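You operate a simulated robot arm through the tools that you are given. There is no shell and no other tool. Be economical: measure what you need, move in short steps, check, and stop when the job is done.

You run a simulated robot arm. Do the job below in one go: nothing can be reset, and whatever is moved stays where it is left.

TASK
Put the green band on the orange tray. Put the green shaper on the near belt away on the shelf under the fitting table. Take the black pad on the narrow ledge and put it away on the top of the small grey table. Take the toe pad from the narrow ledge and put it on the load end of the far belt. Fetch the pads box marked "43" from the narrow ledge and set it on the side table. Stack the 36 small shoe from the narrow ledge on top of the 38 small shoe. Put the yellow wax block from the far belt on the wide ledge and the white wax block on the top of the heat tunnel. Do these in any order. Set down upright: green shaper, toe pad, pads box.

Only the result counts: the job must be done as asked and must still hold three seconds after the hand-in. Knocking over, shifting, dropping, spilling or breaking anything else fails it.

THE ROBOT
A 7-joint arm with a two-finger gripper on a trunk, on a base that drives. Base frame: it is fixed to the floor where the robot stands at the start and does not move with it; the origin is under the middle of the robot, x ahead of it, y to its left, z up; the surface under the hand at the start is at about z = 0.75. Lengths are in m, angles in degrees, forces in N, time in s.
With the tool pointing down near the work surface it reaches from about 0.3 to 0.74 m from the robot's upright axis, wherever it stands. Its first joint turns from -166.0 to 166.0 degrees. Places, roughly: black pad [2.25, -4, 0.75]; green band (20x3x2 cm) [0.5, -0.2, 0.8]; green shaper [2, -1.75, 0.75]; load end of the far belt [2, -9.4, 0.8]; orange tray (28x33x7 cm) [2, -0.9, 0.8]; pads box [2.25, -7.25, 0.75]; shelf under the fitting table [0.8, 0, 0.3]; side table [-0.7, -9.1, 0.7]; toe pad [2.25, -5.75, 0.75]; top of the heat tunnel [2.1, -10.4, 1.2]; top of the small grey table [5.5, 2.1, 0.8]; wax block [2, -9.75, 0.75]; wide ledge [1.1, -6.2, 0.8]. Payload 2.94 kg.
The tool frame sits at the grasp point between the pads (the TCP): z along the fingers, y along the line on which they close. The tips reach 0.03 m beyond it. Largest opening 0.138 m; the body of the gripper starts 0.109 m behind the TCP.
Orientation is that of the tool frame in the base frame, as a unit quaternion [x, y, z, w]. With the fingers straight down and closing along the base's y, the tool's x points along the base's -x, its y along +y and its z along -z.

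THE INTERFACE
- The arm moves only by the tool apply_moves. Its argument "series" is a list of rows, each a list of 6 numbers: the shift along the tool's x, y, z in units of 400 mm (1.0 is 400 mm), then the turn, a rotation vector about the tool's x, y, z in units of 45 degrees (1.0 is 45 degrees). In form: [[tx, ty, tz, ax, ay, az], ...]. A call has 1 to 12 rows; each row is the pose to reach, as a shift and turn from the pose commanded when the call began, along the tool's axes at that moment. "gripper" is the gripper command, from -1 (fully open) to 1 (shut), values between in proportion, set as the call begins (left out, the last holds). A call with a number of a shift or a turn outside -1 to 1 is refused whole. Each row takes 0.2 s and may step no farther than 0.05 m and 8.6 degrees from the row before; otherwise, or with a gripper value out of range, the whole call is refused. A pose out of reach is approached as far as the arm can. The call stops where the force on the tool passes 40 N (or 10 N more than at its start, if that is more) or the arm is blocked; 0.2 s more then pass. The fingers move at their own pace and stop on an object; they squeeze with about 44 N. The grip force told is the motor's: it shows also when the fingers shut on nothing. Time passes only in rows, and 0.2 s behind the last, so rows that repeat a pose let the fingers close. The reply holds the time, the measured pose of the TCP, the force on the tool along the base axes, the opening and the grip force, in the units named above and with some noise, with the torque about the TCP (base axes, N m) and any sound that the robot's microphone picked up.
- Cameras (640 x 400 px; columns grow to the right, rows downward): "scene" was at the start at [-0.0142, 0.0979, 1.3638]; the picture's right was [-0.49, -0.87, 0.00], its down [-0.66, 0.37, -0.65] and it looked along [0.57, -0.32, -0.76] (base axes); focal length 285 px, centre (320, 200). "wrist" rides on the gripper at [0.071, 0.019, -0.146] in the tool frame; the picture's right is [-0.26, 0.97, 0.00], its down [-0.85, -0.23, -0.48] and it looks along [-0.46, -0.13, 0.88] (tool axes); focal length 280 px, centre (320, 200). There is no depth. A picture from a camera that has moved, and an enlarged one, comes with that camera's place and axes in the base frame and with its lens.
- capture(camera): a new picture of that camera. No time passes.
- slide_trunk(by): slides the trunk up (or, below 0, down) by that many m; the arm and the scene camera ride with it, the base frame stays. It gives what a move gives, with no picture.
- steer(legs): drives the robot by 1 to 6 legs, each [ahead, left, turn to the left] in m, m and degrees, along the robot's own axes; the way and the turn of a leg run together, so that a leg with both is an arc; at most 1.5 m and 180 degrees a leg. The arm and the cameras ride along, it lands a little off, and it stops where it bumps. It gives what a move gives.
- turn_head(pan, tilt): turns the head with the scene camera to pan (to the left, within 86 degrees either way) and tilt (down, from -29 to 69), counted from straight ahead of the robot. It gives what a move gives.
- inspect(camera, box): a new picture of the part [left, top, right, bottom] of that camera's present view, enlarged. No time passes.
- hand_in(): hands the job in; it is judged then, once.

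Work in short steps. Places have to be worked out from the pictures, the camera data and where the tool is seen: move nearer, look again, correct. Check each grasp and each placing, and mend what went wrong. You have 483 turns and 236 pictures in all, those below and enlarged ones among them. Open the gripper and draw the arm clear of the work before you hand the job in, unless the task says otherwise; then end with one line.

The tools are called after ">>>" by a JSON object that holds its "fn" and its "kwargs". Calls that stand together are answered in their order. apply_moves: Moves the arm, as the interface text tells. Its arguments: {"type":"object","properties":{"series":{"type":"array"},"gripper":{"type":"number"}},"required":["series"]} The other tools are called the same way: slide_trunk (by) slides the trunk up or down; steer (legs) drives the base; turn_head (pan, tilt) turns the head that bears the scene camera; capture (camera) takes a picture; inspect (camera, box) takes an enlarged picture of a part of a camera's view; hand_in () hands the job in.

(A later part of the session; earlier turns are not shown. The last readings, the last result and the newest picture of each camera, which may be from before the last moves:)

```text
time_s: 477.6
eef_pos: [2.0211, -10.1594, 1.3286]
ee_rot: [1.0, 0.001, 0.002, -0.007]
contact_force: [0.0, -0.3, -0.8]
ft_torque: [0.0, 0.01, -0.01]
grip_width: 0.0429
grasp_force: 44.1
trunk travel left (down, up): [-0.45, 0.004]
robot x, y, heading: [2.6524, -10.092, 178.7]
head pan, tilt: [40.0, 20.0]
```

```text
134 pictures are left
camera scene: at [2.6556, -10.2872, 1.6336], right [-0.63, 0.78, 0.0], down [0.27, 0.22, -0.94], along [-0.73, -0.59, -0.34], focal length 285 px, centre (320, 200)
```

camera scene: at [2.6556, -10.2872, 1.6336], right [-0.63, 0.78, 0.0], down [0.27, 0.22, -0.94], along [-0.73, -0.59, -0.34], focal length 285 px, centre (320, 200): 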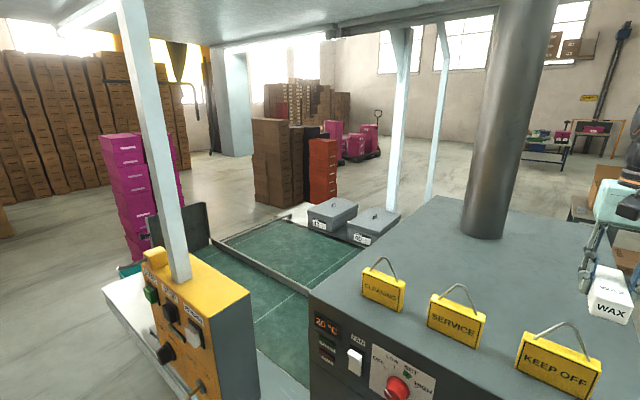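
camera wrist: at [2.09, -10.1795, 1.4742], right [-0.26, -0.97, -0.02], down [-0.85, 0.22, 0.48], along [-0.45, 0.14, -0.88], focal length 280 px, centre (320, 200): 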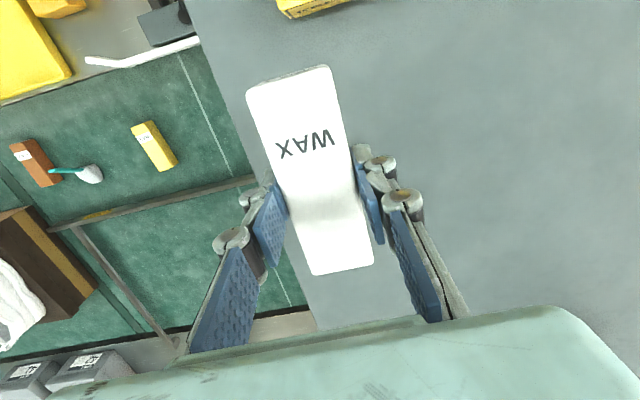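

Lower onto the top at about (2.02,-10.19).

>>> {"fn": "apply_moves", "kwargs": {"series": [[0, 0.04, 0.02, 0, 0, 0], [0, 0.08, 0.08, 0, 0, 0], [0, 0.08, 0.16, 0, 0, 0], [0, 0.08, 0.2, 0, 0, 0], [0, 0.08, 0.215, 0, 0, 0], [0, 0.08, 0.23, 0, 0, 0], [0, 0.08, 0.24, 0, 0, 0]]}}

```text
time_s: 479.2
eef_pos: [2.0206, -10.1904, 1.2319]
ee_rot: [1.0, 0.001, 0.002, -0.008]
contact_force: [0.7, 0.1, -2.0]
ft_torque: [0.0, 0.04, 0.0]
grip_width: 0.0428
grasp_force: 44.3
trunk travel left (down, up): [-0.45, 0.004]
robot x, y, heading: [2.6541, -10.0927, 179.2]
head pan, tilt: [40.0, 20.0]
```

>>> {"fn": "apply_moves", "kwargs": {"series": [[0, 0, 0.01, 0, 0, 0], [0, 0, 0.02, 0, 0, 0], [0, 0, 0.03, 0, 0, 0], [0, 0, 0.04, 0, 0, 0]]}}

>>> {"fn": "capture", "kwargs": {"camera": "wrist"}}

```text
time_s: 480.2
eef_pos: [2.0207, -10.1896, 1.216]
ee_rot: [1.0, 0.001, 0.003, -0.008]
contact_force: [0.4, -0.3, -1.9]
ft_torque: [0.02, -0.06, -0.02]
grip_width: 0.043
grasp_force: 43.7
trunk travel left (down, up): [-0.45, 0.004]
robot x, y, heading: [2.6549, -10.0916, 178.9]
head pan, tilt: [40.0, 20.0]
```

```text
133 pictures are left
camera wrist: at [2.0907, -10.2102, 1.3614], right [-0.26, -0.97, -0.02], down [-0.85, 0.22, 0.48], along [-0.46, 0.14, -0.88], focal length 280 px, centre (320, 200)
```

wrist: 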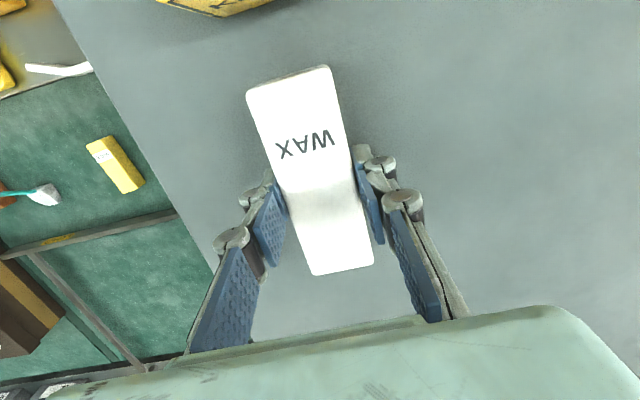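

No contact yet; keep lowering in small steps.

>>> {"fn": "apply_moves", "kwargs": {"series": [[0, 0, 0.012, 0, 0, 0], [0, 0, 0.024, 0, 0, 0], [0, 0, 0.036, 0, 0, 0], [0, 0, 0.048, 0, 0, 0], [0, 0, 0.06, 0, 0, 0], [0, 0, 0.07, 0, 0, 0]]}}

```text
time_s: 481.4
eef_pos: [2.021, -10.1893, 1.201]
ee_rot: [1.0, 0.001, -0.004, -0.007]
contact_force: [3.3, 0.4, 13.2]
ft_torque: [-0.13, -0.81, 0.1]
grip_width: 0.0433
grasp_force: 44.1
trunk travel left (down, up): [-0.45, 0.004]
robot x, y, heading: [2.6539, -10.0928, 179.1]
head pan, tilt: [40.0, 20.0]
stopped in row 6: the force on the tool passed its limit at 44 N (the readings are from after the stop); the commanded pose is now the measured one
```

Contact at TCP 1.201. Open to 70 mm and lift.

>>> {"fn": "apply_moves", "kwargs": {"series": [[0, 0, -0.003, 0, 0, 0], [0, 0, -0.003, 0, 0, 0], [0, 0, -0.003, 0, 0, 0], [0, 0, -0.06, 0, 0, 0], [0, 0, -0.16, 0, 0, 0], [0, 0, -0.26, 0, 0, 0], [0, 0, -0.31, 0, 0, 0]], "gripper": 0}}

>>> {"fn": "capture", "kwargs": {"camera": "wrist"}}

```text
time_s: 483.0
eef_pos: [2.0199, -10.1922, 1.3218]
ee_rot: [1.0, 0.0, -0.001, -0.006]
contact_force: [-0.3, -0.4, -0.2]
ft_torque: [-0.01, 0.01, -0.02]
grip_width: 0.0689
grasp_force: 0.0
trunk travel left (down, up): [-0.45, 0.004]
robot x, y, heading: [2.6539, -10.0925, 179.2]
head pan, tilt: [40.0, 20.0]
```

```text
132 pictures are left
camera wrist: at [2.0916, -10.2132, 1.4668], right [-0.26, -0.97, -0.01], down [-0.85, 0.22, 0.48], along [-0.46, 0.14, -0.88], focal length 280 px, centre (320, 200)
```

wrist: 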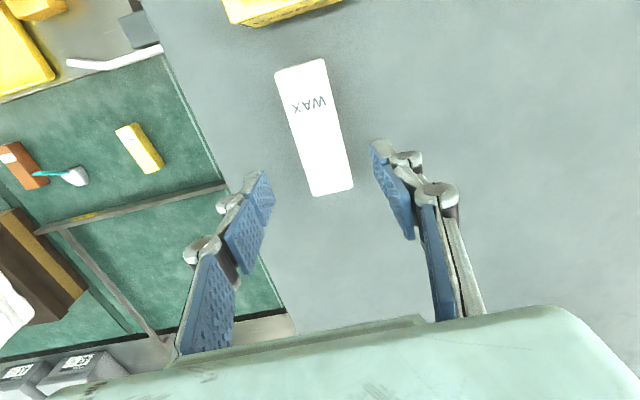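

White wax is on the tunnel. Now the shoes: slide right clear of the tunnel, back off, lower the trunk, pass the post at (2.43,-8.29) and come in at y≈-7.75.

>>> {"fn": "steer", "kwargs": {"legs": [[0, -0.5, 0], [-0.6, 0, 0]]}}

>>> {"fn": "slide_trunk", "kwargs": {"by": -0.225}}

>>> {"fn": "apply_moves", "kwargs": {"series": [[0.1, 0, 0.05, 0, 0, 0], [0.2, 0, 0.1, 0, 0, 0], [0.3, 0, 0.15, 0, 0, 0], [0.3, 0, 0.2, 0, 0, 0]]}}

>>> {"fn": "steer", "kwargs": {"legs": [[0, -1.0, 1], [0, -0.85, 0], [0.45, 0, 0]]}}

>>> {"fn": "capture", "kwargs": {"camera": "wrist"}}

>>> {"fn": "turn_head", "kwargs": {"pan": 15, "tilt": 45}}

>>> {"fn": "capture", "kwargs": {"camera": "scene"}}

```text
time_s: 491.0
eef_pos: [2.6327, -9.695, 1.3207]
ee_rot: [1.0, 0.01, -0.003, -0.007]
contact_force: [-0.4, -0.7, 0.6]
ft_torque: [-0.02, 0.03, 0.0]
grip_width: 0.0693
grasp_force: 0.0
trunk travel left (down, up): [-0.45, 0.004]
robot x, y, heading: [3.2613, -9.5785, -179.7]
head pan, tilt: [40.0, 20.0]
```

```text
time_s: 493.4
eef_pos: [2.6311, -9.6938, 1.0977]
ee_rot: [1.0, 0.011, -0.002, -0.007]
contact_force: [0.4, -0.9, 0.5]
ft_torque: [0.02, -0.01, -0.01]
grip_width: 0.0691
grasp_force: 0.2
trunk travel left (down, up): [-0.225, 0.229]
robot x, y, heading: [3.2595, -9.5824, -179.9]
head pan, tilt: [40.0, 20.0]
```

```text
time_s: 494.4
eef_pos: [2.7502, -9.6892, 1.0154]
ee_rot: [1.0, 0.012, -0.004, -0.007]
contact_force: [-0.7, 0.3, -0.6]
ft_torque: [0.01, 0.02, 0.01]
grip_width: 0.0688
grasp_force: 0.0
trunk travel left (down, up): [-0.225, 0.229]
robot x, y, heading: [3.2577, -9.5806, -179.8]
head pan, tilt: [40.0, 20.0]
```

```text
time_s: 513.3
eef_pos: [2.2615, -7.8621, 1.0165]
ee_rot: [1.0, 0.027, -0.002, -0.007]
contact_force: [0.1, -0.4, -0.4]
ft_torque: [0.03, -0.01, 0.0]
grip_width: 0.0688
grasp_force: 0.0
trunk travel left (down, up): [-0.225, 0.229]
robot x, y, heading: [2.7662, -7.7346, -178.0]
head pan, tilt: [40.0, 20.0]
```

```text
131 pictures are left
camera wrist: at [2.3346, -7.8782, 1.1606], right [-0.21, -0.98, -0.01], down [-0.86, 0.18, 0.48], along [-0.47, 0.11, -0.88], focal length 280 px, centre (320, 200)
```

wrist: 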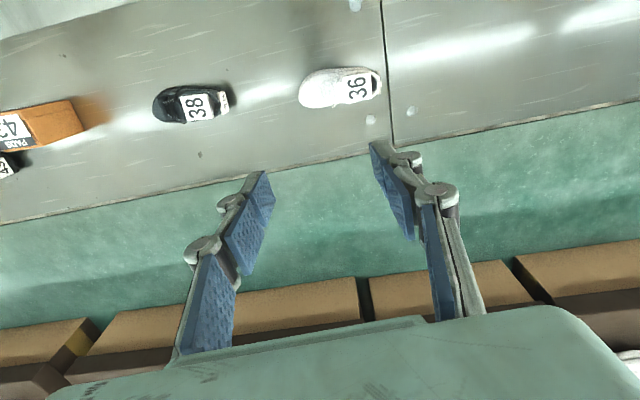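

```text
time_s: 514.2
eef_pos: [2.2623, -7.8615, 1.0168]
ee_rot: [1.0, 0.027, -0.003, -0.006]
contact_force: [-0.2, 0.0, 0.1]
ft_torque: [0.03, 0.02, -0.01]
grip_width: 0.0688
grasp_force: 0.0
trunk travel left (down, up): [-0.225, 0.229]
robot x, y, heading: [2.7693, -7.7371, -178.1]
head pan, tilt: [15.0, 45.0]
```

```text
130 pictures are left
camera scene: at [2.7744, -7.8911, 1.37], right [-0.29, 0.96, 0.0], down [0.68, 0.21, -0.71], along [-0.68, -0.21, -0.71], focal length 285 px, centre (320, 200)
```

scene: 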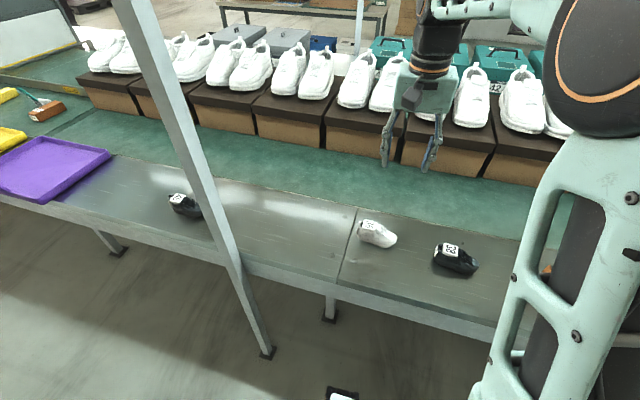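

White shoe reads 36, the black one beside it 38. I zoom to confirm and to check the other blacks' labels.

>>> {"fn": "inspect", "kwargs": {"camera": "wrist", "box": [140, 50, 400, 140]}}

>>> {"fn": "inspect", "kwargs": {"camera": "scene", "box": [160, 180, 220, 230]}}

>>> {"fn": "inspect", "kwargs": {"camera": "scene", "box": [340, 200, 500, 300]}}

```text
2.46 times, centred on (270, 95) of wrist
camera zoom: at [2.3346, -7.8782, 1.1605], right [-0.21, -0.98, -0.01], down [-0.86, 0.18, 0.48], along [-0.47, 0.11, -0.88], focal length 690 px, centre (443, 458)
```

zoom: 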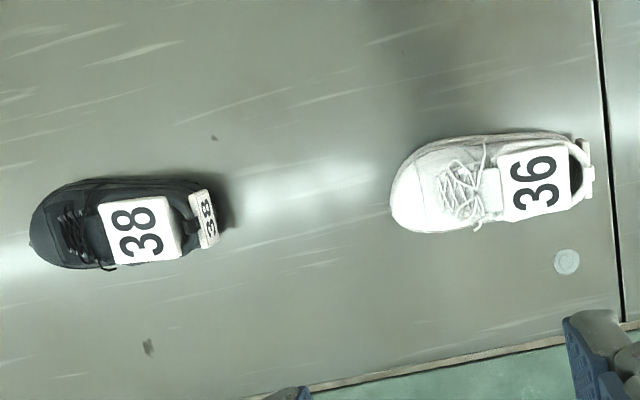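

```text
8.00 times, centred on (190, 205) of scene
camera zoom: at [2.7744, -7.8911, 1.37], right [-0.29, 0.96, 0.0], down [0.68, 0.21, -0.71], along [-0.68, -0.21, -0.71], focal length 2279 px, centre (1360, 160)
```

zoom: 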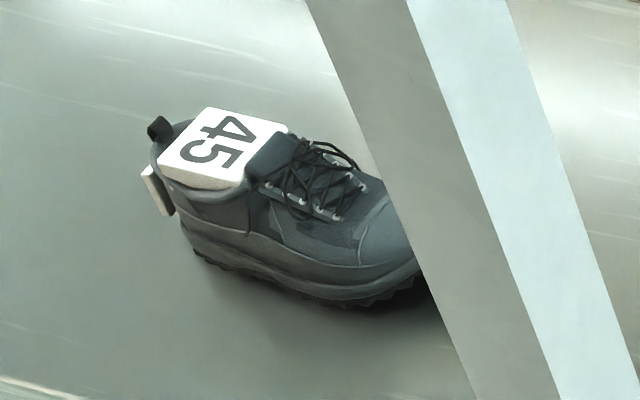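

```text
4.00 times, centred on (420, 250) of scene
camera zoom: at [2.7744, -7.8911, 1.37], right [-0.29, 0.96, 0.0], down [0.68, 0.21, -0.71], along [-0.68, -0.21, -0.71], focal length 1140 px, centre (-80, 0)
```

zoom: 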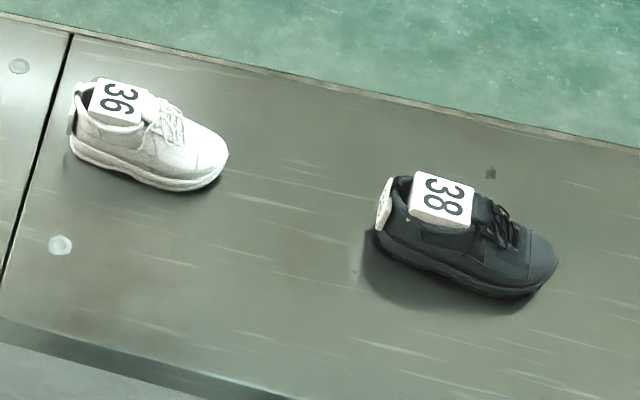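

36 (white): centre ≈(2.283,-7.886), 38 (black): toe (2.308,-7.636), heel (2.298,-7.75), both yawed ~5° from y. I turn the gripper ~81° to close across the shoes.

>>> {"fn": "apply_moves", "kwargs": {"series": [[0.02, 0.02, 0, 0, 0, -0.18], [0.05, 0.06, 0, 0, 0, -0.36], [0.052, 0.06, 0, 0, 0, -0.54], [0.052, 0.06, 0, 0, 0, -0.72], [0.052, 0.06, 0, 0, 0, -0.9]], "gripper": -0.16}}

>>> {"fn": "apply_moves", "kwargs": {"series": [[0, 0, 0, 0, 0, -0.18], [0, 0, 0, 0, 0, -0.36], [0, 0, 0, 0, 0, -0.54], [0, 0, 0.05, 0, 0, -0.72], [0, 0, 0.15, 0, 0, -0.9], [0, 0, 0.25, 0, 0, -0.9], [0, 0, 0.25, 0, 0, -0.9]]}}

>>> {"fn": "capture", "kwargs": {"camera": "wrist"}}

>>> {"fn": "capture", "kwargs": {"camera": "scene"}}

```text
time_s: 515.4
eef_pos: [2.284, -7.8844, 1.0153]
ee_rot: [0.928, 0.372, -0.001, -0.008]
contact_force: [-0.5, -0.2, -0.2]
ft_torque: [0.0, 0.02, -0.02]
grip_width: 0.0799
grasp_force: 0.0
trunk travel left (down, up): [-0.225, 0.229]
robot x, y, heading: [2.7706, -7.735, -177.8]
head pan, tilt: [15.0, 45.0]
```

```text
time_s: 517.0
eef_pos: [2.2832, -7.8843, 0.9141]
ee_rot: [0.742, 0.67, 0.003, -0.007]
contact_force: [-0.2, -0.5, -0.4]
ft_torque: [-0.01, 0.0, 0.02]
grip_width: 0.0799
grasp_force: 0.1
trunk travel left (down, up): [-0.225, 0.229]
robot x, y, heading: [2.7713, -7.7334, -178.1]
head pan, tilt: [15.0, 45.0]
```

```text
126 pictures are left
camera wrist: at [2.3106, -7.8169, 1.0603], right [0.93, -0.36, -0.01], down [-0.31, -0.83, 0.47], along [-0.18, -0.43, -0.88], focal length 280 px, centre (320, 200)
```

wrist: 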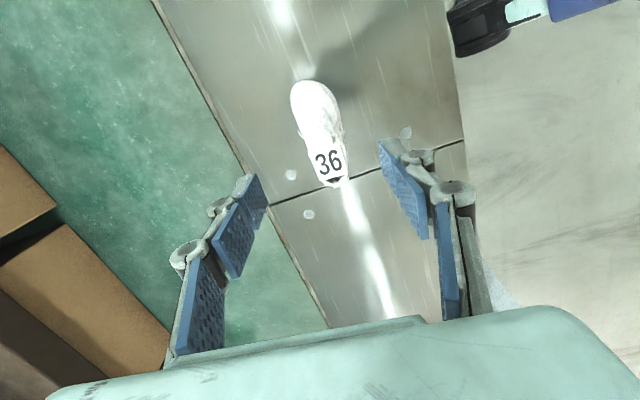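

```text
125 pictures are left
camera scene: at [2.7743, -7.8911, 1.3699], right [-0.29, 0.96, 0.0], down [0.68, 0.21, -0.71], along [-0.68, -0.21, -0.71], focal length 285 px, centre (320, 200)
```

scene: 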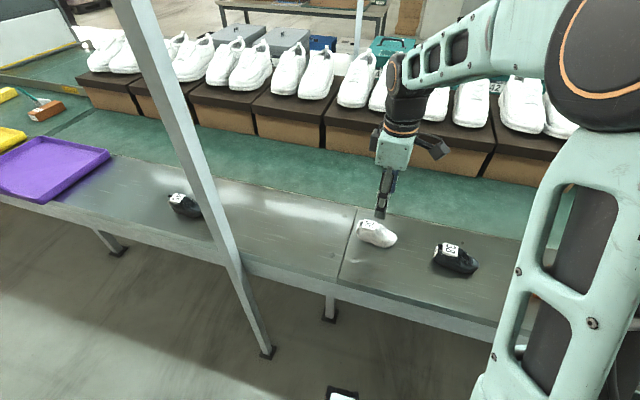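

Aligned (84°). Descend to z≈0.791 and close across the white shoe.

>>> {"fn": "apply_moves", "kwargs": {"series": [[-0.007, -0.005, 0.1, 0, 0, 0], [-0.007, -0.005, 0.2, 0, 0, 0], [-0.007, -0.005, 0.29, 0, 0, 0], [-0.007, -0.005, 0.307, 0, 0, 0], [-0.007, -0.005, 0.307, 0, 0, 0]]}}

>>> {"fn": "apply_moves", "kwargs": {"series": [[0, 0, 0, 0, 0, 0], [0, 0, 0, 0, 0, 0], [0, 0, 0, 0, 0, 0], [0, 0, 0, 0, 0, 0]], "gripper": 1}}

>>> {"fn": "capture", "kwargs": {"camera": "wrist"}}

>>> {"fn": "inspect", "kwargs": {"camera": "scene", "box": [340, 180, 500, 300]}}

```text
time_s: 518.2
eef_pos: [2.2801, -7.8839, 0.7922]
ee_rot: [0.743, 0.67, 0.002, -0.007]
contact_force: [-0.3, -0.6, -0.5]
ft_torque: [-0.02, 0.0, -0.01]
grip_width: 0.0801
grasp_force: 0.1
trunk travel left (down, up): [-0.225, 0.229]
robot x, y, heading: [2.7708, -7.7339, -177.9]
head pan, tilt: [15.0, 45.0]
```

```text
time_s: 519.2
eef_pos: [2.2801, -7.8846, 0.7918]
ee_rot: [0.743, 0.67, 0.003, -0.008]
contact_force: [0.1, 0.1, 0.6]
ft_torque: [0.0, -0.02, 0.03]
grip_width: 0.0438
grasp_force: 43.1
trunk travel left (down, up): [-0.225, 0.229]
robot x, y, heading: [2.7721, -7.7344, -178.1]
head pan, tilt: [15.0, 45.0]
```

```text
124 pictures are left
camera wrist: at [2.3081, -7.8172, 0.9391], right [0.93, -0.36, -0.01], down [-0.31, -0.83, 0.47], along [-0.18, -0.43, -0.88], focal length 280 px, centre (320, 200)
```

wrist: 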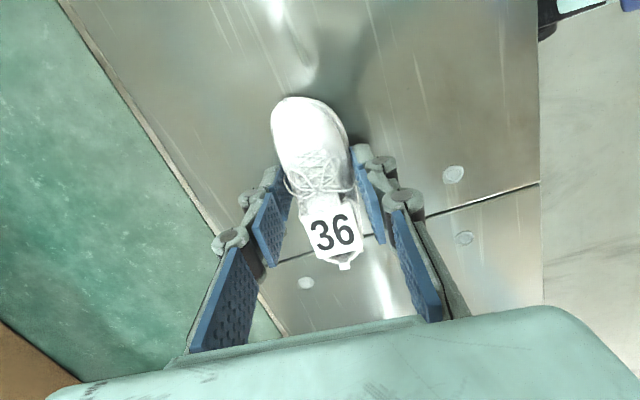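

```text
3.33 times, centred on (420, 240) of scene
camera zoom: at [2.7744, -7.8911, 1.3699], right [-0.29, 0.96, 0.0], down [0.68, 0.21, -0.71], along [-0.68, -0.21, -0.71], focal length 950 px, centre (-13, 67)
```

zoom: 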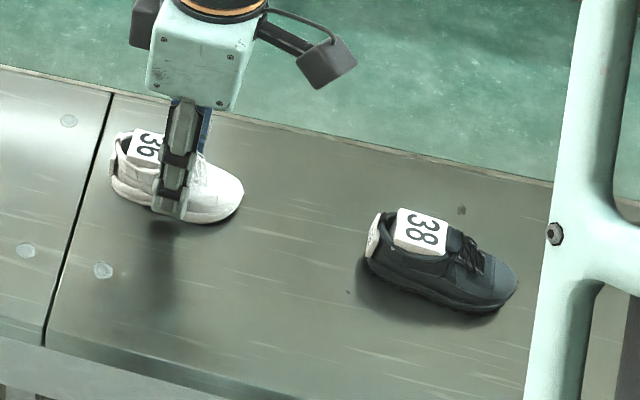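

Gripped (44 mm). 38's top plate is at ≈(2.301,-7.711), z≈0.802. I lift, carry the 36 over it (TCP y≈-7.704), and check.

>>> {"fn": "apply_moves", "kwargs": {"series": [[0, 0, -0.1, 0, 0, 0], [0, 0, -0.2, 0, 0, 0], [0.03, 0, -0.27, 0, 0, 0], [0.13, 0.002, -0.27, 0, 0, 0], [0.23, 0.004, -0.27, 0, 0, 0], [0.33, 0.006, -0.27, 0, 0, 0], [0.43, 0.006, -0.27, 0, 0, 0], [0.455, 0.006, -0.27, 0, 0, 0], [0.455, 0.006, -0.27, 0, 0, 0]]}}

>>> {"fn": "capture", "kwargs": {"camera": "wrist"}}

>>> {"fn": "inspect", "kwargs": {"camera": "scene", "box": [380, 180, 540, 300]}}

```text
time_s: 521.2
eef_pos: [2.3015, -7.7038, 0.9024]
ee_rot: [0.742, 0.67, 0.001, -0.006]
contact_force: [0.4, 0.1, -1.4]
ft_torque: [0.02, 0.03, 0.0]
grip_width: 0.0437
grasp_force: 44.1
trunk travel left (down, up): [-0.225, 0.229]
robot x, y, heading: [2.7671, -7.7379, -177.9]
head pan, tilt: [15.0, 45.0]
```

```text
122 pictures are left
camera wrist: at [2.3289, -7.6359, 1.0489], right [0.93, -0.36, -0.01], down [-0.31, -0.83, 0.47], along [-0.18, -0.43, -0.88], focal length 280 px, centre (320, 200)
```

wrist: 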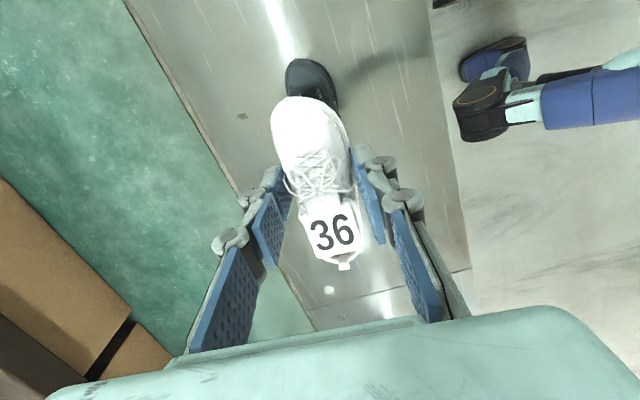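

```text
3.33 times, centred on (460, 240) of scene
camera zoom: at [2.7744, -7.8911, 1.3699], right [-0.29, 0.96, 0.0], down [0.68, 0.21, -0.71], along [-0.68, -0.21, -0.71], focal length 950 px, centre (-147, 67)
```

zoom: 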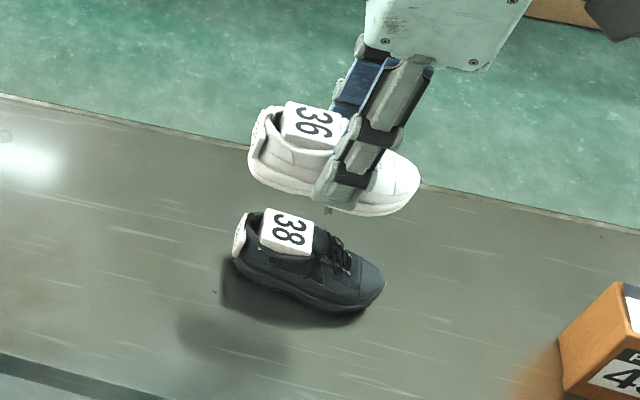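

Well aligned above the 38. Lower to near contact, then in ~2 mm steps.

>>> {"fn": "apply_moves", "kwargs": {"series": [[0, 0, 0.06, 0, 0, 0], [0, 0, 0.11, 0, 0, 0], [0, 0, 0.122, 0, 0, 0], [0, 0, 0.128, 0, 0, 0], [0, 0, 0.134, 0, 0, 0], [0, 0, 0.14, 0, 0, 0]]}}

>>> {"fn": "inspect", "kwargs": {"camera": "scene", "box": [380, 180, 540, 300]}}

```text
time_s: 522.6
eef_pos: [2.3015, -7.7023, 0.8461]
ee_rot: [0.742, 0.67, 0.002, -0.008]
contact_force: [0.7, -0.5, -0.9]
ft_torque: [-0.03, -0.01, 0.0]
grip_width: 0.0439
grasp_force: 43.8
trunk travel left (down, up): [-0.225, 0.229]
robot x, y, heading: [2.7693, -7.7359, -178.0]
head pan, tilt: [15.0, 45.0]
```

```text
3.33 times, centred on (460, 240) of scene
camera zoom: at [2.7744, -7.8911, 1.3699], right [-0.29, 0.96, 0.0], down [0.68, 0.21, -0.71], along [-0.68, -0.21, -0.71], focal length 950 px, centre (-147, 67)
```

zoom: 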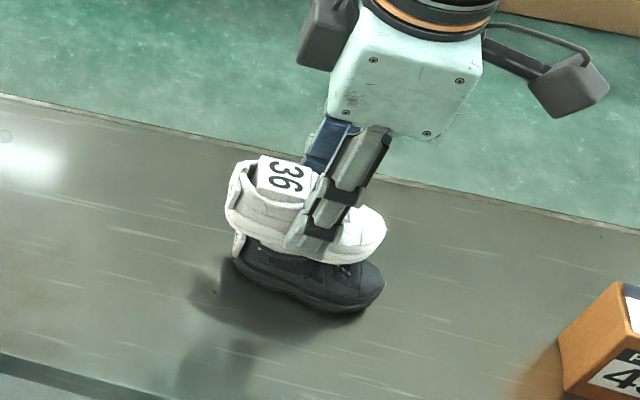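

>>> {"fn": "apply_moves", "kwargs": {"series": [[0, 0, 0.005, 0, 0, 0], [0, 0, 0.01, 0, 0, 0], [0, 0, 0.015, 0, 0, 0]]}}

```text
time_s: 523.4
eef_pos: [2.3013, -7.7038, 0.8429]
ee_rot: [0.742, 0.671, 0.002, -0.01]
contact_force: [1.2, 0.2, 22.1]
ft_torque: [0.18, -0.55, 0.02]
grip_width: 0.0441
grasp_force: 43.8
trunk travel left (down, up): [-0.225, 0.229]
robot x, y, heading: [2.7711, -7.7325, -177.9]
head pan, tilt: [15.0, 45.0]
```

Contact (22 N). Ease up about 1.5 mm, then open slightly.

>>> {"fn": "apply_moves", "kwargs": {"series": [[0, 0, -0.003, 0, 0, 0], [0, 0, -0.003, 0, 0, 0]]}}

>>> {"fn": "apply_moves", "kwargs": {"series": [[0, 0, 0, 0, 0, 0], [0, 0, 0, 0, 0, 0], [0, 0, 0, 0, 0, 0]], "gripper": 0.15}}

>>> {"fn": "inspect", "kwargs": {"camera": "scene", "box": [380, 180, 540, 300]}}

```text
time_s: 524.0
eef_pos: [2.3005, -7.7038, 0.8433]
ee_rot: [0.743, 0.669, 0.001, -0.009]
contact_force: [-2.0, 1.1, 21.3]
ft_torque: [0.16, -0.2, 0.05]
grip_width: 0.0437
grasp_force: 43.9
trunk travel left (down, up): [-0.225, 0.229]
robot x, y, heading: [2.771, -7.7348, -178.0]
head pan, tilt: [15.0, 45.0]
```

```text
time_s: 524.8
eef_pos: [2.3004, -7.7032, 0.8413]
ee_rot: [0.742, 0.67, 0.003, -0.007]
contact_force: [0.0, -0.3, -0.4]
ft_torque: [-0.02, 0.01, 0.02]
grip_width: 0.0586
grasp_force: 0.1
trunk travel left (down, up): [-0.225, 0.229]
robot x, y, heading: [2.768, -7.7327, -178.0]
head pan, tilt: [15.0, 45.0]
```

```text
3.33 times, centred on (460, 240) of scene
camera zoom: at [2.7745, -7.8911, 1.3699], right [-0.29, 0.96, 0.0], down [0.68, 0.21, -0.71], along [-0.68, -0.21, -0.71], focal length 950 px, centre (-147, 67)
```

zoom: 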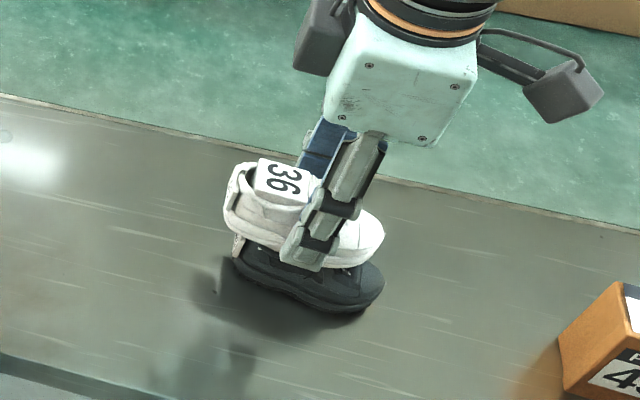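

It rests level on the 38. Lift straight up and check.

>>> {"fn": "apply_moves", "kwargs": {"series": [[0, 0, -0.03, 0, 0, 0], [0, 0, -0.08, 0, 0, 0], [0, 0, -0.16, 0, 0, 0], [0, 0, -0.26, 0, 0, 0], [0, 0, -0.38, 0, 0, 0]]}}

>>> {"fn": "inspect", "kwargs": {"camera": "scene", "box": [380, 180, 540, 300]}}

>>> {"fn": "capture", "kwargs": {"camera": "wrist"}}

```text
time_s: 526.0
eef_pos: [2.3038, -7.7051, 0.9973]
ee_rot: [0.742, 0.67, 0.002, -0.007]
contact_force: [-0.2, 0.2, 0.3]
ft_torque: [-0.01, -0.04, 0.01]
grip_width: 0.0587
grasp_force: 0.0
trunk travel left (down, up): [-0.225, 0.229]
robot x, y, heading: [2.7688, -7.7344, -178.3]
head pan, tilt: [15.0, 45.0]
```

```text
3.33 times, centred on (460, 240) of scene
camera zoom: at [2.7745, -7.8911, 1.3699], right [-0.29, 0.96, 0.0], down [0.68, 0.21, -0.71], along [-0.68, -0.21, -0.71], focal length 950 px, centre (-147, 67)
```

zoom: 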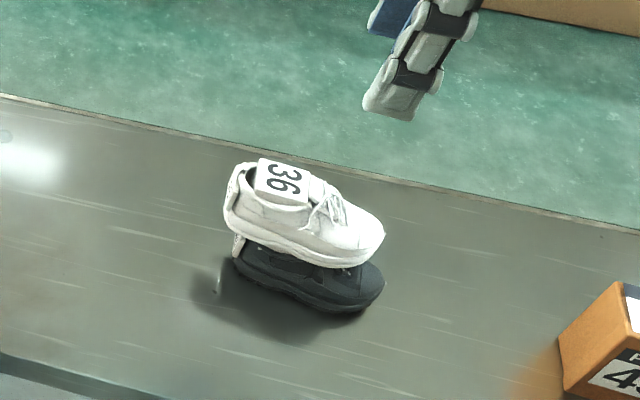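

```text
117 pictures are left
camera wrist: at [2.3315, -7.6382, 1.1438], right [0.93, -0.36, -0.01], down [-0.31, -0.83, 0.47], along [-0.18, -0.43, -0.88], focal length 280 px, centre (320, 200)
```

wrist: 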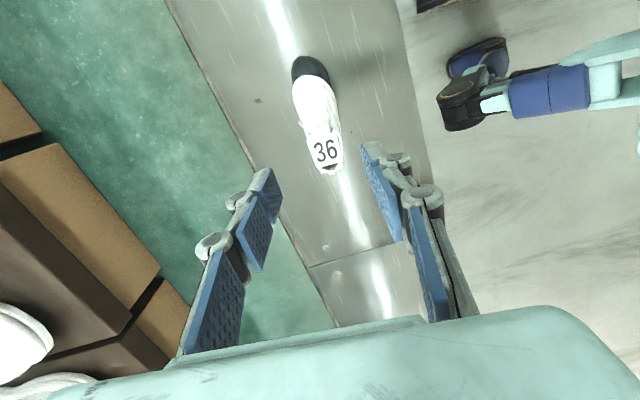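

The stack stands. Next the box "43" right beside; move the hand along (+y) to view it, keeping high above the stack.

>>> {"fn": "apply_moves", "kwargs": {"series": [[0.1, -0.03, 0, 0, 0, 0], [0.2, -0.06, 0, 0, 0, 0], [0.3, -0.09, 0, 0, 0, 0], [0.4, -0.12, 0, 0, 0, 0], [0.5, -0.15, 0, 0, 0, 0], [0.6, -0.18, 0, 0, 0, 0], [0.6, -0.18, 0, 0, 0, 0]], "gripper": -1}}

>>> {"fn": "capture", "kwargs": {"camera": "wrist"}}

>>> {"fn": "inspect", "kwargs": {"camera": "scene", "box": [420, 180, 640, 320]}}

```text
time_s: 527.6
eef_pos: [2.2551, -7.46, 0.9974]
ee_rot: [0.742, 0.67, 0.002, -0.007]
contact_force: [0.1, 0.1, -0.4]
ft_torque: [-0.01, -0.01, 0.01]
grip_width: 0.1383
grasp_force: 0.0
trunk travel left (down, up): [-0.225, 0.229]
robot x, y, heading: [2.7695, -7.7341, -178.2]
head pan, tilt: [15.0, 45.0]
```

```text
116 pictures are left
camera wrist: at [2.2828, -7.3927, 1.1435], right [0.93, -0.36, -0.01], down [-0.31, -0.83, 0.47], along [-0.18, -0.43, -0.88], focal length 280 px, centre (320, 200)
```

wrist: 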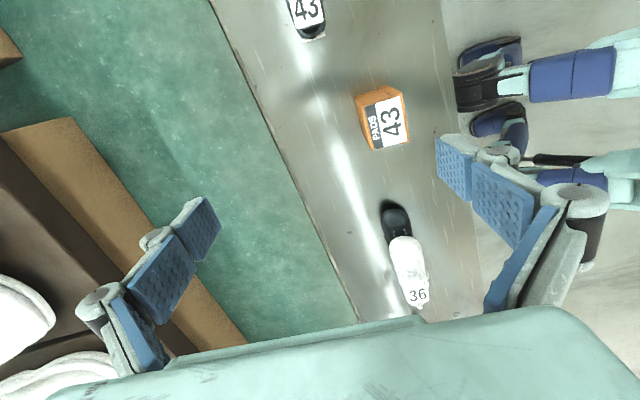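

```text
2.86 times, centred on (530, 250) of scene
camera zoom: at [2.7744, -7.8909, 1.37], right [-0.29, 0.96, 0.0], down [0.68, 0.21, -0.71], along [-0.68, -0.21, -0.71], focal length 814 px, centre (-280, 57)
```

zoom: 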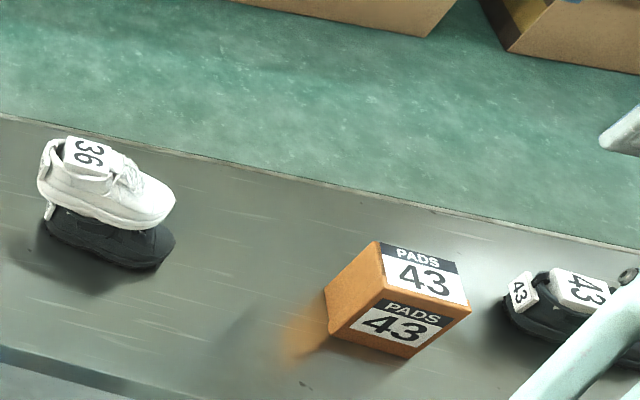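

Box 43: x 2.298–2.343, y -7.51…-7.458, top z≈0.826. Align yaw, go above its centre (2.32,-7.485) and look.

>>> {"fn": "apply_moves", "kwargs": {"series": [[-0.02, 0.08, 0, 0, 0, -0.07], [-0.045, 0.165, 0, 0, 0, -0.13], [-0.045, 0.165, 0.1, 0, 0, -0.13], [-0.045, 0.165, 0.2, 0, 0, -0.13], [-0.045, 0.165, 0.2, 0, 0, -0.13]], "gripper": -0.3}}

>>> {"fn": "capture", "kwargs": {"camera": "wrist"}}

```text
time_s: 528.8
eef_pos: [2.3179, -7.4835, 0.915]
ee_rot: [0.707, 0.707, 0.003, -0.007]
contact_force: [0.4, 0.7, -0.2]
ft_torque: [0.01, -0.02, 0.01]
grip_width: 0.0896
grasp_force: 0.0
trunk travel left (down, up): [-0.225, 0.229]
robot x, y, heading: [2.7709, -7.7321, -178.3]
head pan, tilt: [15.0, 45.0]
```

```text
114 pictures are left
camera wrist: at [2.3385, -7.4146, 1.0617], right [0.96, -0.26, -0.01], down [-0.23, -0.86, 0.47], along [-0.13, -0.45, -0.89], focal length 280 px, centre (320, 200)
```

wrist: 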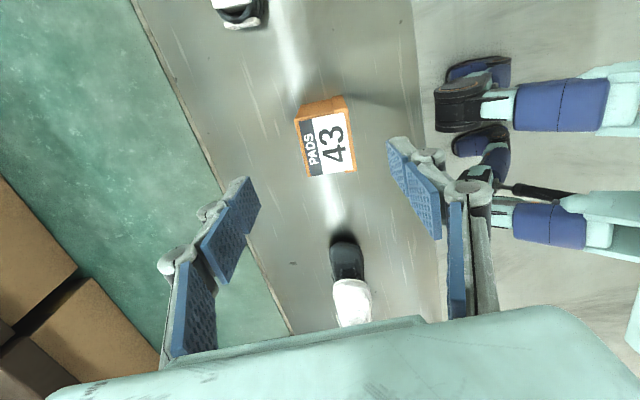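

Centre at (2.325,-7.481). Descend to z≈0.80 and close.

>>> {"fn": "apply_moves", "kwargs": {"series": [[0.007, 0.017, 0.1, 0, 0, 0], [0.007, 0.017, 0.2, 0, 0, 0], [0.007, 0.017, 0.285, 0, 0, 0], [0.007, 0.017, 0.285, 0, 0, 0]]}}

>>> {"fn": "apply_moves", "kwargs": {"series": [[0, 0, 0, 0, 0, 0], [0, 0, 0, 0, 0, 0], [0, 0, 0, 0, 0, 0], [0, 0, 0, 0, 0, 0]], "gripper": 1}}

>>> {"fn": "apply_moves", "kwargs": {"series": [[0, 0, -0.05, 0, 0, 0], [0, 0, -0.15, 0, 0, 0], [0, 0, -0.27, 0, 0, 0], [0, 0, -0.39, 0, 0, 0], [0, 0, -0.5, 0, 0, 0]]}}

>>> {"fn": "capture", "kwargs": {"camera": "wrist"}}

```text
time_s: 529.8
eef_pos: [2.3258, -7.4784, 0.8015]
ee_rot: [0.707, 0.707, 0.003, -0.008]
contact_force: [-0.1, 0.6, -0.4]
ft_torque: [0.0, 0.02, 0.03]
grip_width: 0.0899
grasp_force: 0.2
trunk travel left (down, up): [-0.225, 0.229]
robot x, y, heading: [2.768, -7.7364, -177.9]
head pan, tilt: [15.0, 45.0]
```

```text
time_s: 530.8
eef_pos: [2.3268, -7.4793, 0.803]
ee_rot: [0.707, 0.707, 0.003, -0.008]
contact_force: [-1.4, -0.3, 0.6]
ft_torque: [0.0, 0.01, 0.03]
grip_width: 0.0448
grasp_force: 44.1
trunk travel left (down, up): [-0.225, 0.229]
robot x, y, heading: [2.7674, -7.7386, -178.0]
head pan, tilt: [15.0, 45.0]
```

```text
time_s: 532.0
eef_pos: [2.3245, -7.4812, 1.0045]
ee_rot: [0.707, 0.707, 0.002, -0.007]
contact_force: [0.2, 0.2, -0.6]
ft_torque: [0.02, 0.0, -0.03]
grip_width: 0.0449
grasp_force: 44.1
trunk travel left (down, up): [-0.225, 0.229]
robot x, y, heading: [2.7698, -7.7361, -177.9]
head pan, tilt: [15.0, 45.0]
```

```text
113 pictures are left
camera wrist: at [2.3451, -7.4123, 1.1511], right [0.97, -0.26, -0.01], down [-0.23, -0.86, 0.47], along [-0.13, -0.45, -0.88], focal length 280 px, centre (320, 200)
```

wrist: 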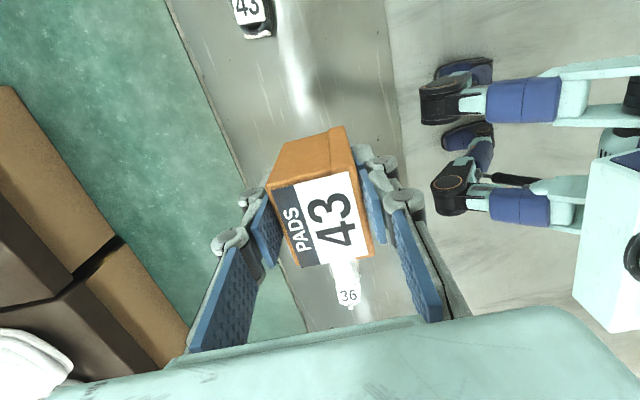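

Held firmly. Back off, turn to face -y, and look for a way round the far end of the line.

>>> {"fn": "steer", "kwargs": {"legs": [[-0.75, 0, 0], [0, 0, 88], [1.0, 0, 0], [1.0, 0, 0]]}}

>>> {"fn": "turn_head", "kwargs": {"pan": 5, "tilt": 15}}

>>> {"fn": "capture", "kwargs": {"camera": "scene"}}

>>> {"fn": "turn_head", "kwargs": {"pan": -45, "tilt": 12}}

>>> {"fn": "capture", "kwargs": {"camera": "scene"}}

```text
time_s: 549.4
eef_pos: [3.2575, -10.1491, 1.004]
ee_rot: [0.013, 1.0, -0.004, -0.007]
contact_force: [0.1, 0.5, -1.0]
ft_torque: [0.01, 0.02, -0.01]
grip_width: 0.0445
grasp_force: 44.1
trunk travel left (down, up): [-0.225, 0.229]
robot x, y, heading: [3.5194, -9.7101, -89.3]
head pan, tilt: [15.0, 45.0]
```

```text
time_s: 550.4
eef_pos: [3.2579, -10.1491, 1.0029]
ee_rot: [0.012, 1.0, -0.004, -0.006]
contact_force: [-0.5, 0.2, -1.9]
ft_torque: [-0.01, 0.04, -0.03]
grip_width: 0.0446
grasp_force: 44.1
trunk travel left (down, up): [-0.225, 0.229]
robot x, y, heading: [3.5196, -9.7129, -89.2]
head pan, tilt: [5.0, 15.0]
```

```text
112 pictures are left
camera scene: at [3.6636, -9.7208, 1.4167], right [-1.0, -0.1, 0.0], down [-0.03, 0.26, -0.97], along [0.1, -0.96, -0.26], focal length 285 px, centre (320, 200)
```

scene: 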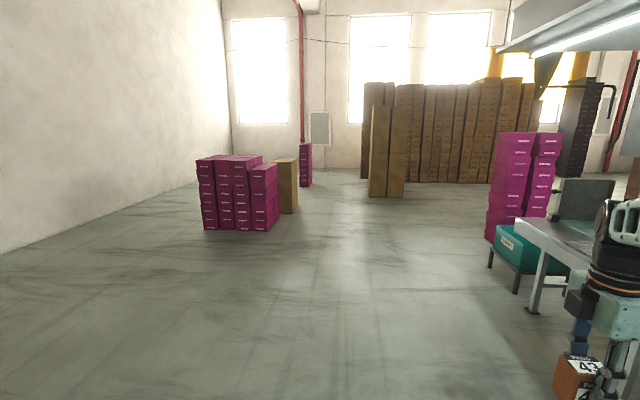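

```text
time_s: 551.5
eef_pos: [3.2574, -10.1474, 1.0035]
ee_rot: [0.012, 1.0, -0.003, -0.007]
contact_force: [0.2, -0.4, -1.1]
ft_torque: [0.01, 0.01, 0.02]
grip_width: 0.0447
grasp_force: 44.1
trunk travel left (down, up): [-0.225, 0.229]
robot x, y, heading: [3.5206, -9.7098, -89.4]
head pan, tilt: [-45.0, 12.0]
```

```text
111 pictures are left
camera scene: at [3.5893, -9.6945, 1.4216], right [-0.72, 0.7, 0.0], down [0.15, 0.15, -0.98], along [-0.68, -0.7, -0.21], focal length 285 px, centre (320, 200)
```

scene: 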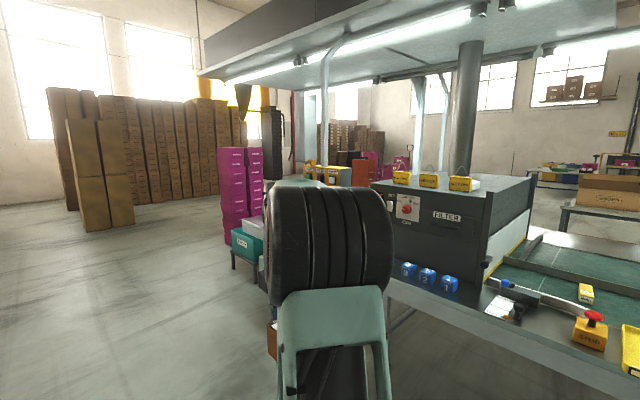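

Open floor toward -y. Drive ahead to y≈-13 and look right for a passage.

>>> {"fn": "steer", "kwargs": {"legs": [[1.4, 0, 0], [1.4, 0, 0], [0.6, 0, 0]]}}

>>> {"fn": "turn_head", "kwargs": {"pan": -40, "tilt": 15}}

>>> {"fn": "capture", "kwargs": {"camera": "scene"}}

>>> {"fn": "turn_head", "kwargs": {"pan": -85, "tilt": 15}}

>>> {"fn": "capture", "kwargs": {"camera": "scene"}}

```text
time_s: 568.1
eef_pos: [3.2715, -13.5528, 1.0042]
ee_rot: [0.01, 1.0, -0.003, -0.008]
contact_force: [0.5, -0.3, -0.5]
ft_torque: [0.05, -0.01, 0.01]
grip_width: 0.0448
grasp_force: 44.1
trunk travel left (down, up): [-0.225, 0.229]
robot x, y, heading: [3.5308, -13.1152, -89.0]
head pan, tilt: [-45.0, 12.0]
```

```text
time_s: 568.8
eef_pos: [3.2703, -13.5527, 1.0043]
ee_rot: [0.008, 1.0, -0.004, -0.007]
contact_force: [0.7, -0.8, -0.6]
ft_torque: [0.0, 0.04, -0.01]
grip_width: 0.0446
grasp_force: 44.3
trunk travel left (down, up): [-0.225, 0.229]
robot x, y, heading: [3.5318, -13.1125, -88.8]
head pan, tilt: [-40.0, 15.0]
```

```text
110 pictures are left
camera scene: at [3.6057, -13.1027, 1.4168], right [-0.78, 0.63, 0.0], down [0.16, 0.2, -0.97], along [-0.61, -0.75, -0.26], focal length 285 px, centre (320, 200)
```

scene: 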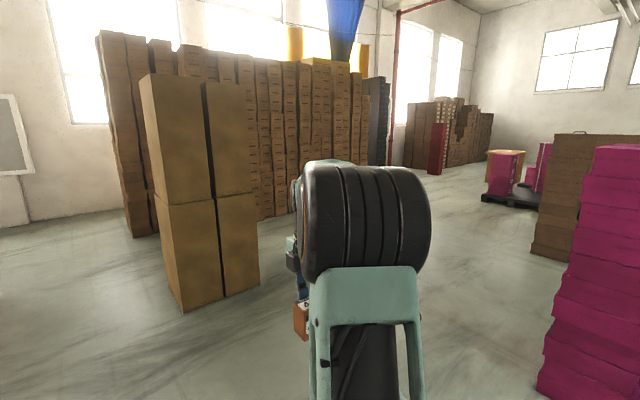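

```text
time_s: 569.9
eef_pos: [3.2705, -13.5526, 1.0036]
ee_rot: [0.008, 1.0, -0.003, -0.007]
contact_force: [-0.5, 0.0, -0.8]
ft_torque: [0.01, -0.03, -0.01]
grip_width: 0.0447
grasp_force: 44.4
trunk travel left (down, up): [-0.225, 0.229]
robot x, y, heading: [3.5348, -13.112, -88.9]
head pan, tilt: [-85.0, 15.0]
```

```text
109 pictures are left
camera scene: at [3.5716, -13.04, 1.4167], right [-0.11, 0.99, 0.0], down [0.26, 0.03, -0.97], along [-0.96, -0.1, -0.26], focal length 285 px, centre (320, 200)
```

scene: 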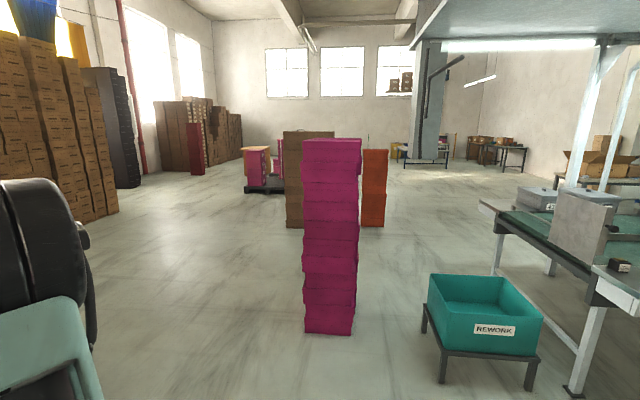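

A clear corridor runs at y≈-14.25 between the pink stack (1.9,-13.15) and the tall boxes (y≤-15.2). Turn to face -x, go through to x≈1.0, and look again.

>>> {"fn": "steer", "kwargs": {"legs": [[0, 0, -91.1], [0, 1.15, 0], [1.3, 0, 0], [1.2, 0, 0]]}}

>>> {"fn": "turn_head", "kwargs": {"pan": -30, "tilt": 20}}

>>> {"fn": "capture", "kwargs": {"camera": "scene"}}

>>> {"fn": "turn_head", "kwargs": {"pan": -80, "tilt": 15}}

>>> {"fn": "capture", "kwargs": {"camera": "scene"}}

```text
time_s: 595.9
eef_pos: [0.6003, -13.9423, 1.0035]
ee_rot: [0.729, 0.685, 0.003, -0.007]
contact_force: [0.1, -0.3, -1.5]
ft_torque: [0.0, -0.02, -0.01]
grip_width: 0.0447
grasp_force: 43.8
trunk travel left (down, up): [-0.225, 0.229]
robot x, y, heading: [1.0258, -14.2195, 178.4]
head pan, tilt: [-85.0, 15.0]
```

```text
time_s: 597.1
eef_pos: [0.6003, -13.9434, 1.005]
ee_rot: [0.729, 0.685, 0.002, -0.008]
contact_force: [0.5, -0.3, -0.8]
ft_torque: [0.0, 0.02, 0.01]
grip_width: 0.0448
grasp_force: 43.7
trunk travel left (down, up): [-0.225, 0.229]
robot x, y, heading: [1.0262, -14.2255, 178.6]
head pan, tilt: [-30.0, 20.0]
```

```text
108 pictures are left
camera scene: at [1.0234, -14.312, 1.4086], right [0.52, 0.85, 0.0], down [0.29, -0.18, -0.94], along [-0.8, 0.49, -0.34], focal length 285 px, centre (320, 200)
```

scene: 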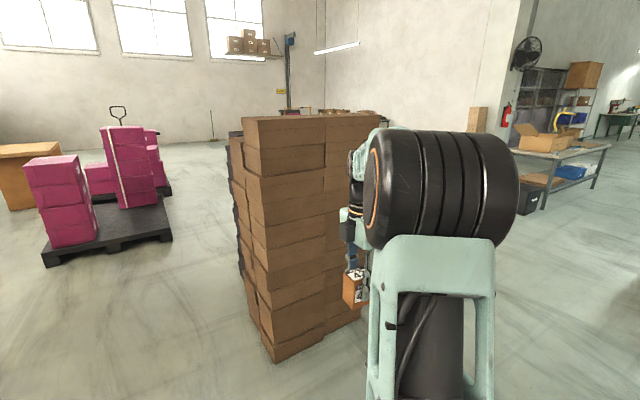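

```text
time_s: 598.3
eef_pos: [0.5996, -13.9424, 1.0036]
ee_rot: [0.728, 0.686, 0.003, -0.006]
contact_force: [-0.5, -0.5, -1.2]
ft_torque: [0.01, 0.01, -0.02]
grip_width: 0.0449
grasp_force: 44.2
trunk travel left (down, up): [-0.225, 0.229]
robot x, y, heading: [1.0286, -14.225, 178.7]
head pan, tilt: [-80.0, 15.0]
```

```text
107 pictures are left
camera scene: at [1.0888, -14.2684, 1.4167], right [0.99, 0.15, 0.0], down [0.04, -0.26, -0.97], along [-0.14, 0.96, -0.26], focal length 285 px, centre (320, 200)
```

scene: 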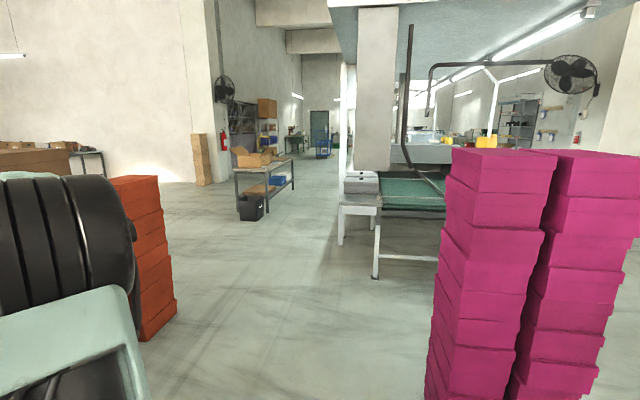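

Path north at x≈0.35 is clear (orange stack x≤-0.25, belt edge x≈0.85). Turn to +y, shift left and drive up to y≈-10.6.

>>> {"fn": "steer", "kwargs": {"legs": [[0, 0, -88.7], [0, 0.65, 0], [1.4, 0, 0], [1.4, 0, 0], [0.7, 0, 0]]}}

>>> {"fn": "turn_head", "kwargs": {"pan": 35, "tilt": 22}}

>>> {"fn": "capture", "kwargs": {"camera": "scene"}}

```text
time_s: 624.7
eef_pos: [0.6288, -10.317, 1.0042]
ee_rot: [1.0, -0.016, 0.007, -0.003]
contact_force: [0.3, 0.0, -0.6]
ft_torque: [-0.02, -0.02, -0.01]
grip_width: 0.0445
grasp_force: 44.0
trunk travel left (down, up): [-0.225, 0.229]
robot x, y, heading: [0.3607, -10.7572, 90.2]
head pan, tilt: [-80.0, 15.0]
```

```text
time_s: 626.6
eef_pos: [0.6282, -10.3178, 1.0044]
ee_rot: [1.0, -0.016, 0.007, -0.004]
contact_force: [0.3, 0.2, -0.9]
ft_torque: [0.02, -0.01, 0.02]
grip_width: 0.0446
grasp_force: 43.6
trunk travel left (down, up): [-0.225, 0.229]
robot x, y, heading: [0.3592, -10.7527, 90.2]
head pan, tilt: [35.0, 22.0]
```

```text
106 pictures are left
camera scene: at [0.1705, -10.758, 1.4054], right [0.82, 0.58, 0.0], down [0.22, -0.31, -0.93], along [-0.53, 0.76, -0.37], focal length 285 px, centre (320, 200)
```

scene: 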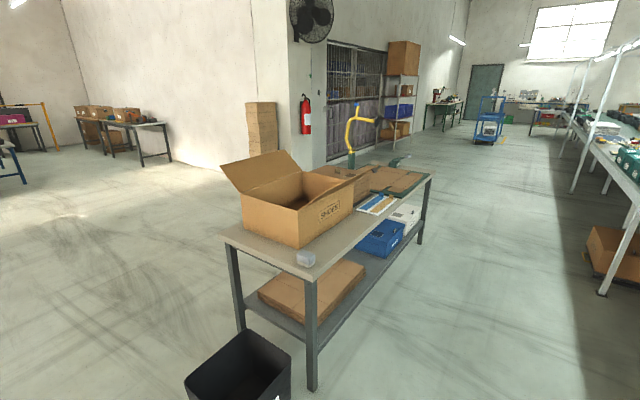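

>>> {"fn": "inspect", "kwargs": {"camera": "scene", "box": [210, 90, 440, 290]}}

```text
2.00 times, centred on (325, 190) of scene
camera zoom: at [0.1705, -10.758, 1.4054], right [0.82, 0.58, 0.0], down [0.22, -0.31, -0.93], along [-0.53, 0.76, -0.37], focal length 570 px, centre (310, 220)
```

zoom: 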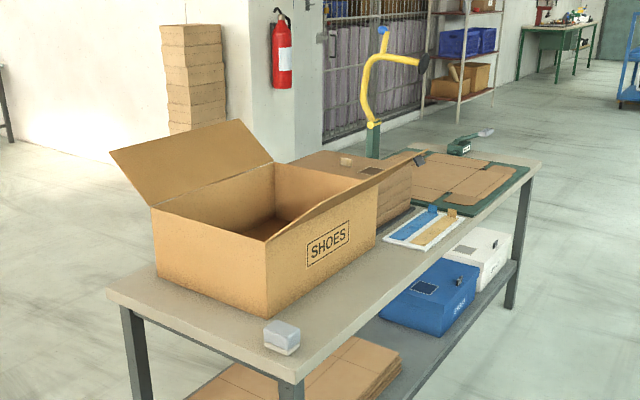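

Strip along the table's +x edge may be free, but the carton's flap leans out. Go to y≈-9.4, face the table and look from the side.

>>> {"fn": "steer", "kwargs": {"legs": [[1.3, 0.05, 0], [0, 0, 90]]}}

>>> {"fn": "turn_head", "kwargs": {"pan": 0, "tilt": 35}}

>>> {"fn": "capture", "kwargs": {"camera": "scene"}}

>>> {"fn": "capture", "kwargs": {"camera": "wrist"}}

```text
time_s: 636.9
eef_pos: [-0.1289, -9.1804, 1.0037]
ee_rot: [0.725, 0.689, 0.003, -0.007]
contact_force: [0.0, 0.7, -0.3]
ft_torque: [-0.02, 0.02, -0.04]
grip_width: 0.0448
grasp_force: 43.5
trunk travel left (down, up): [-0.225, 0.229]
robot x, y, heading: [0.3038, -9.4569, 179.1]
head pan, tilt: [35.0, 22.0]
```

```text
time_s: 638.0
eef_pos: [-0.1299, -9.1808, 1.0038]
ee_rot: [0.724, 0.69, 0.003, -0.008]
contact_force: [-0.1, -0.1, -0.9]
ft_torque: [0.01, 0.04, 0.03]
grip_width: 0.0447
grasp_force: 44.3
trunk travel left (down, up): [-0.225, 0.229]
robot x, y, heading: [0.3001, -9.457, 179.2]
head pan, tilt: [0.0, 35.0]
```

```text
104 pictures are left
camera scene: at [0.2897, -9.591, 1.3848], right [0.01, 1.0, 0.0], down [0.57, -0.01, -0.82], along [-0.82, 0.01, -0.57], focal length 285 px, centre (320, 200)
```

scene: 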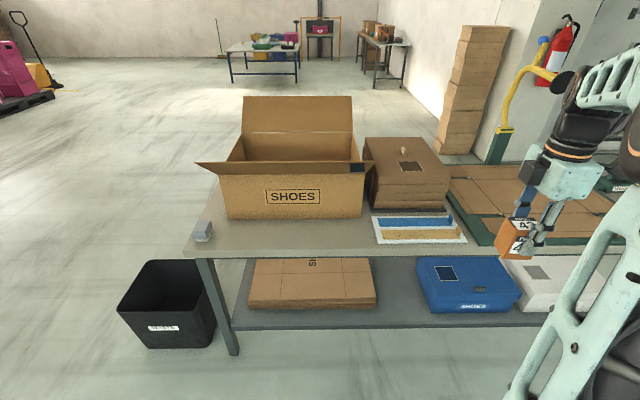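

```text
103 pictures are left
camera wrist: at [-0.1055, -9.1118, 1.1506], right [0.95, -0.31, -0.01], down [-0.27, -0.84, 0.47], along [-0.15, -0.44, -0.89], focal length 280 px, centre (320, 200)
```

wrist: 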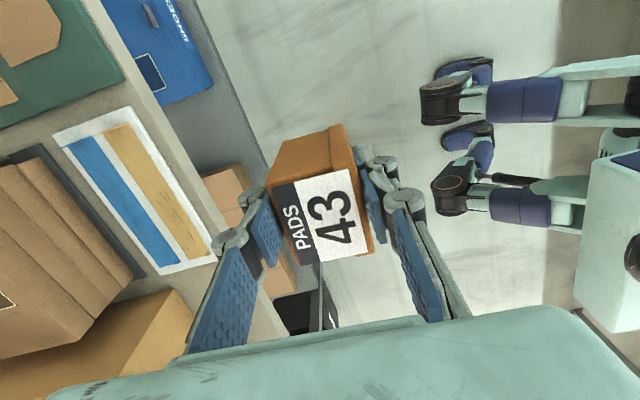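

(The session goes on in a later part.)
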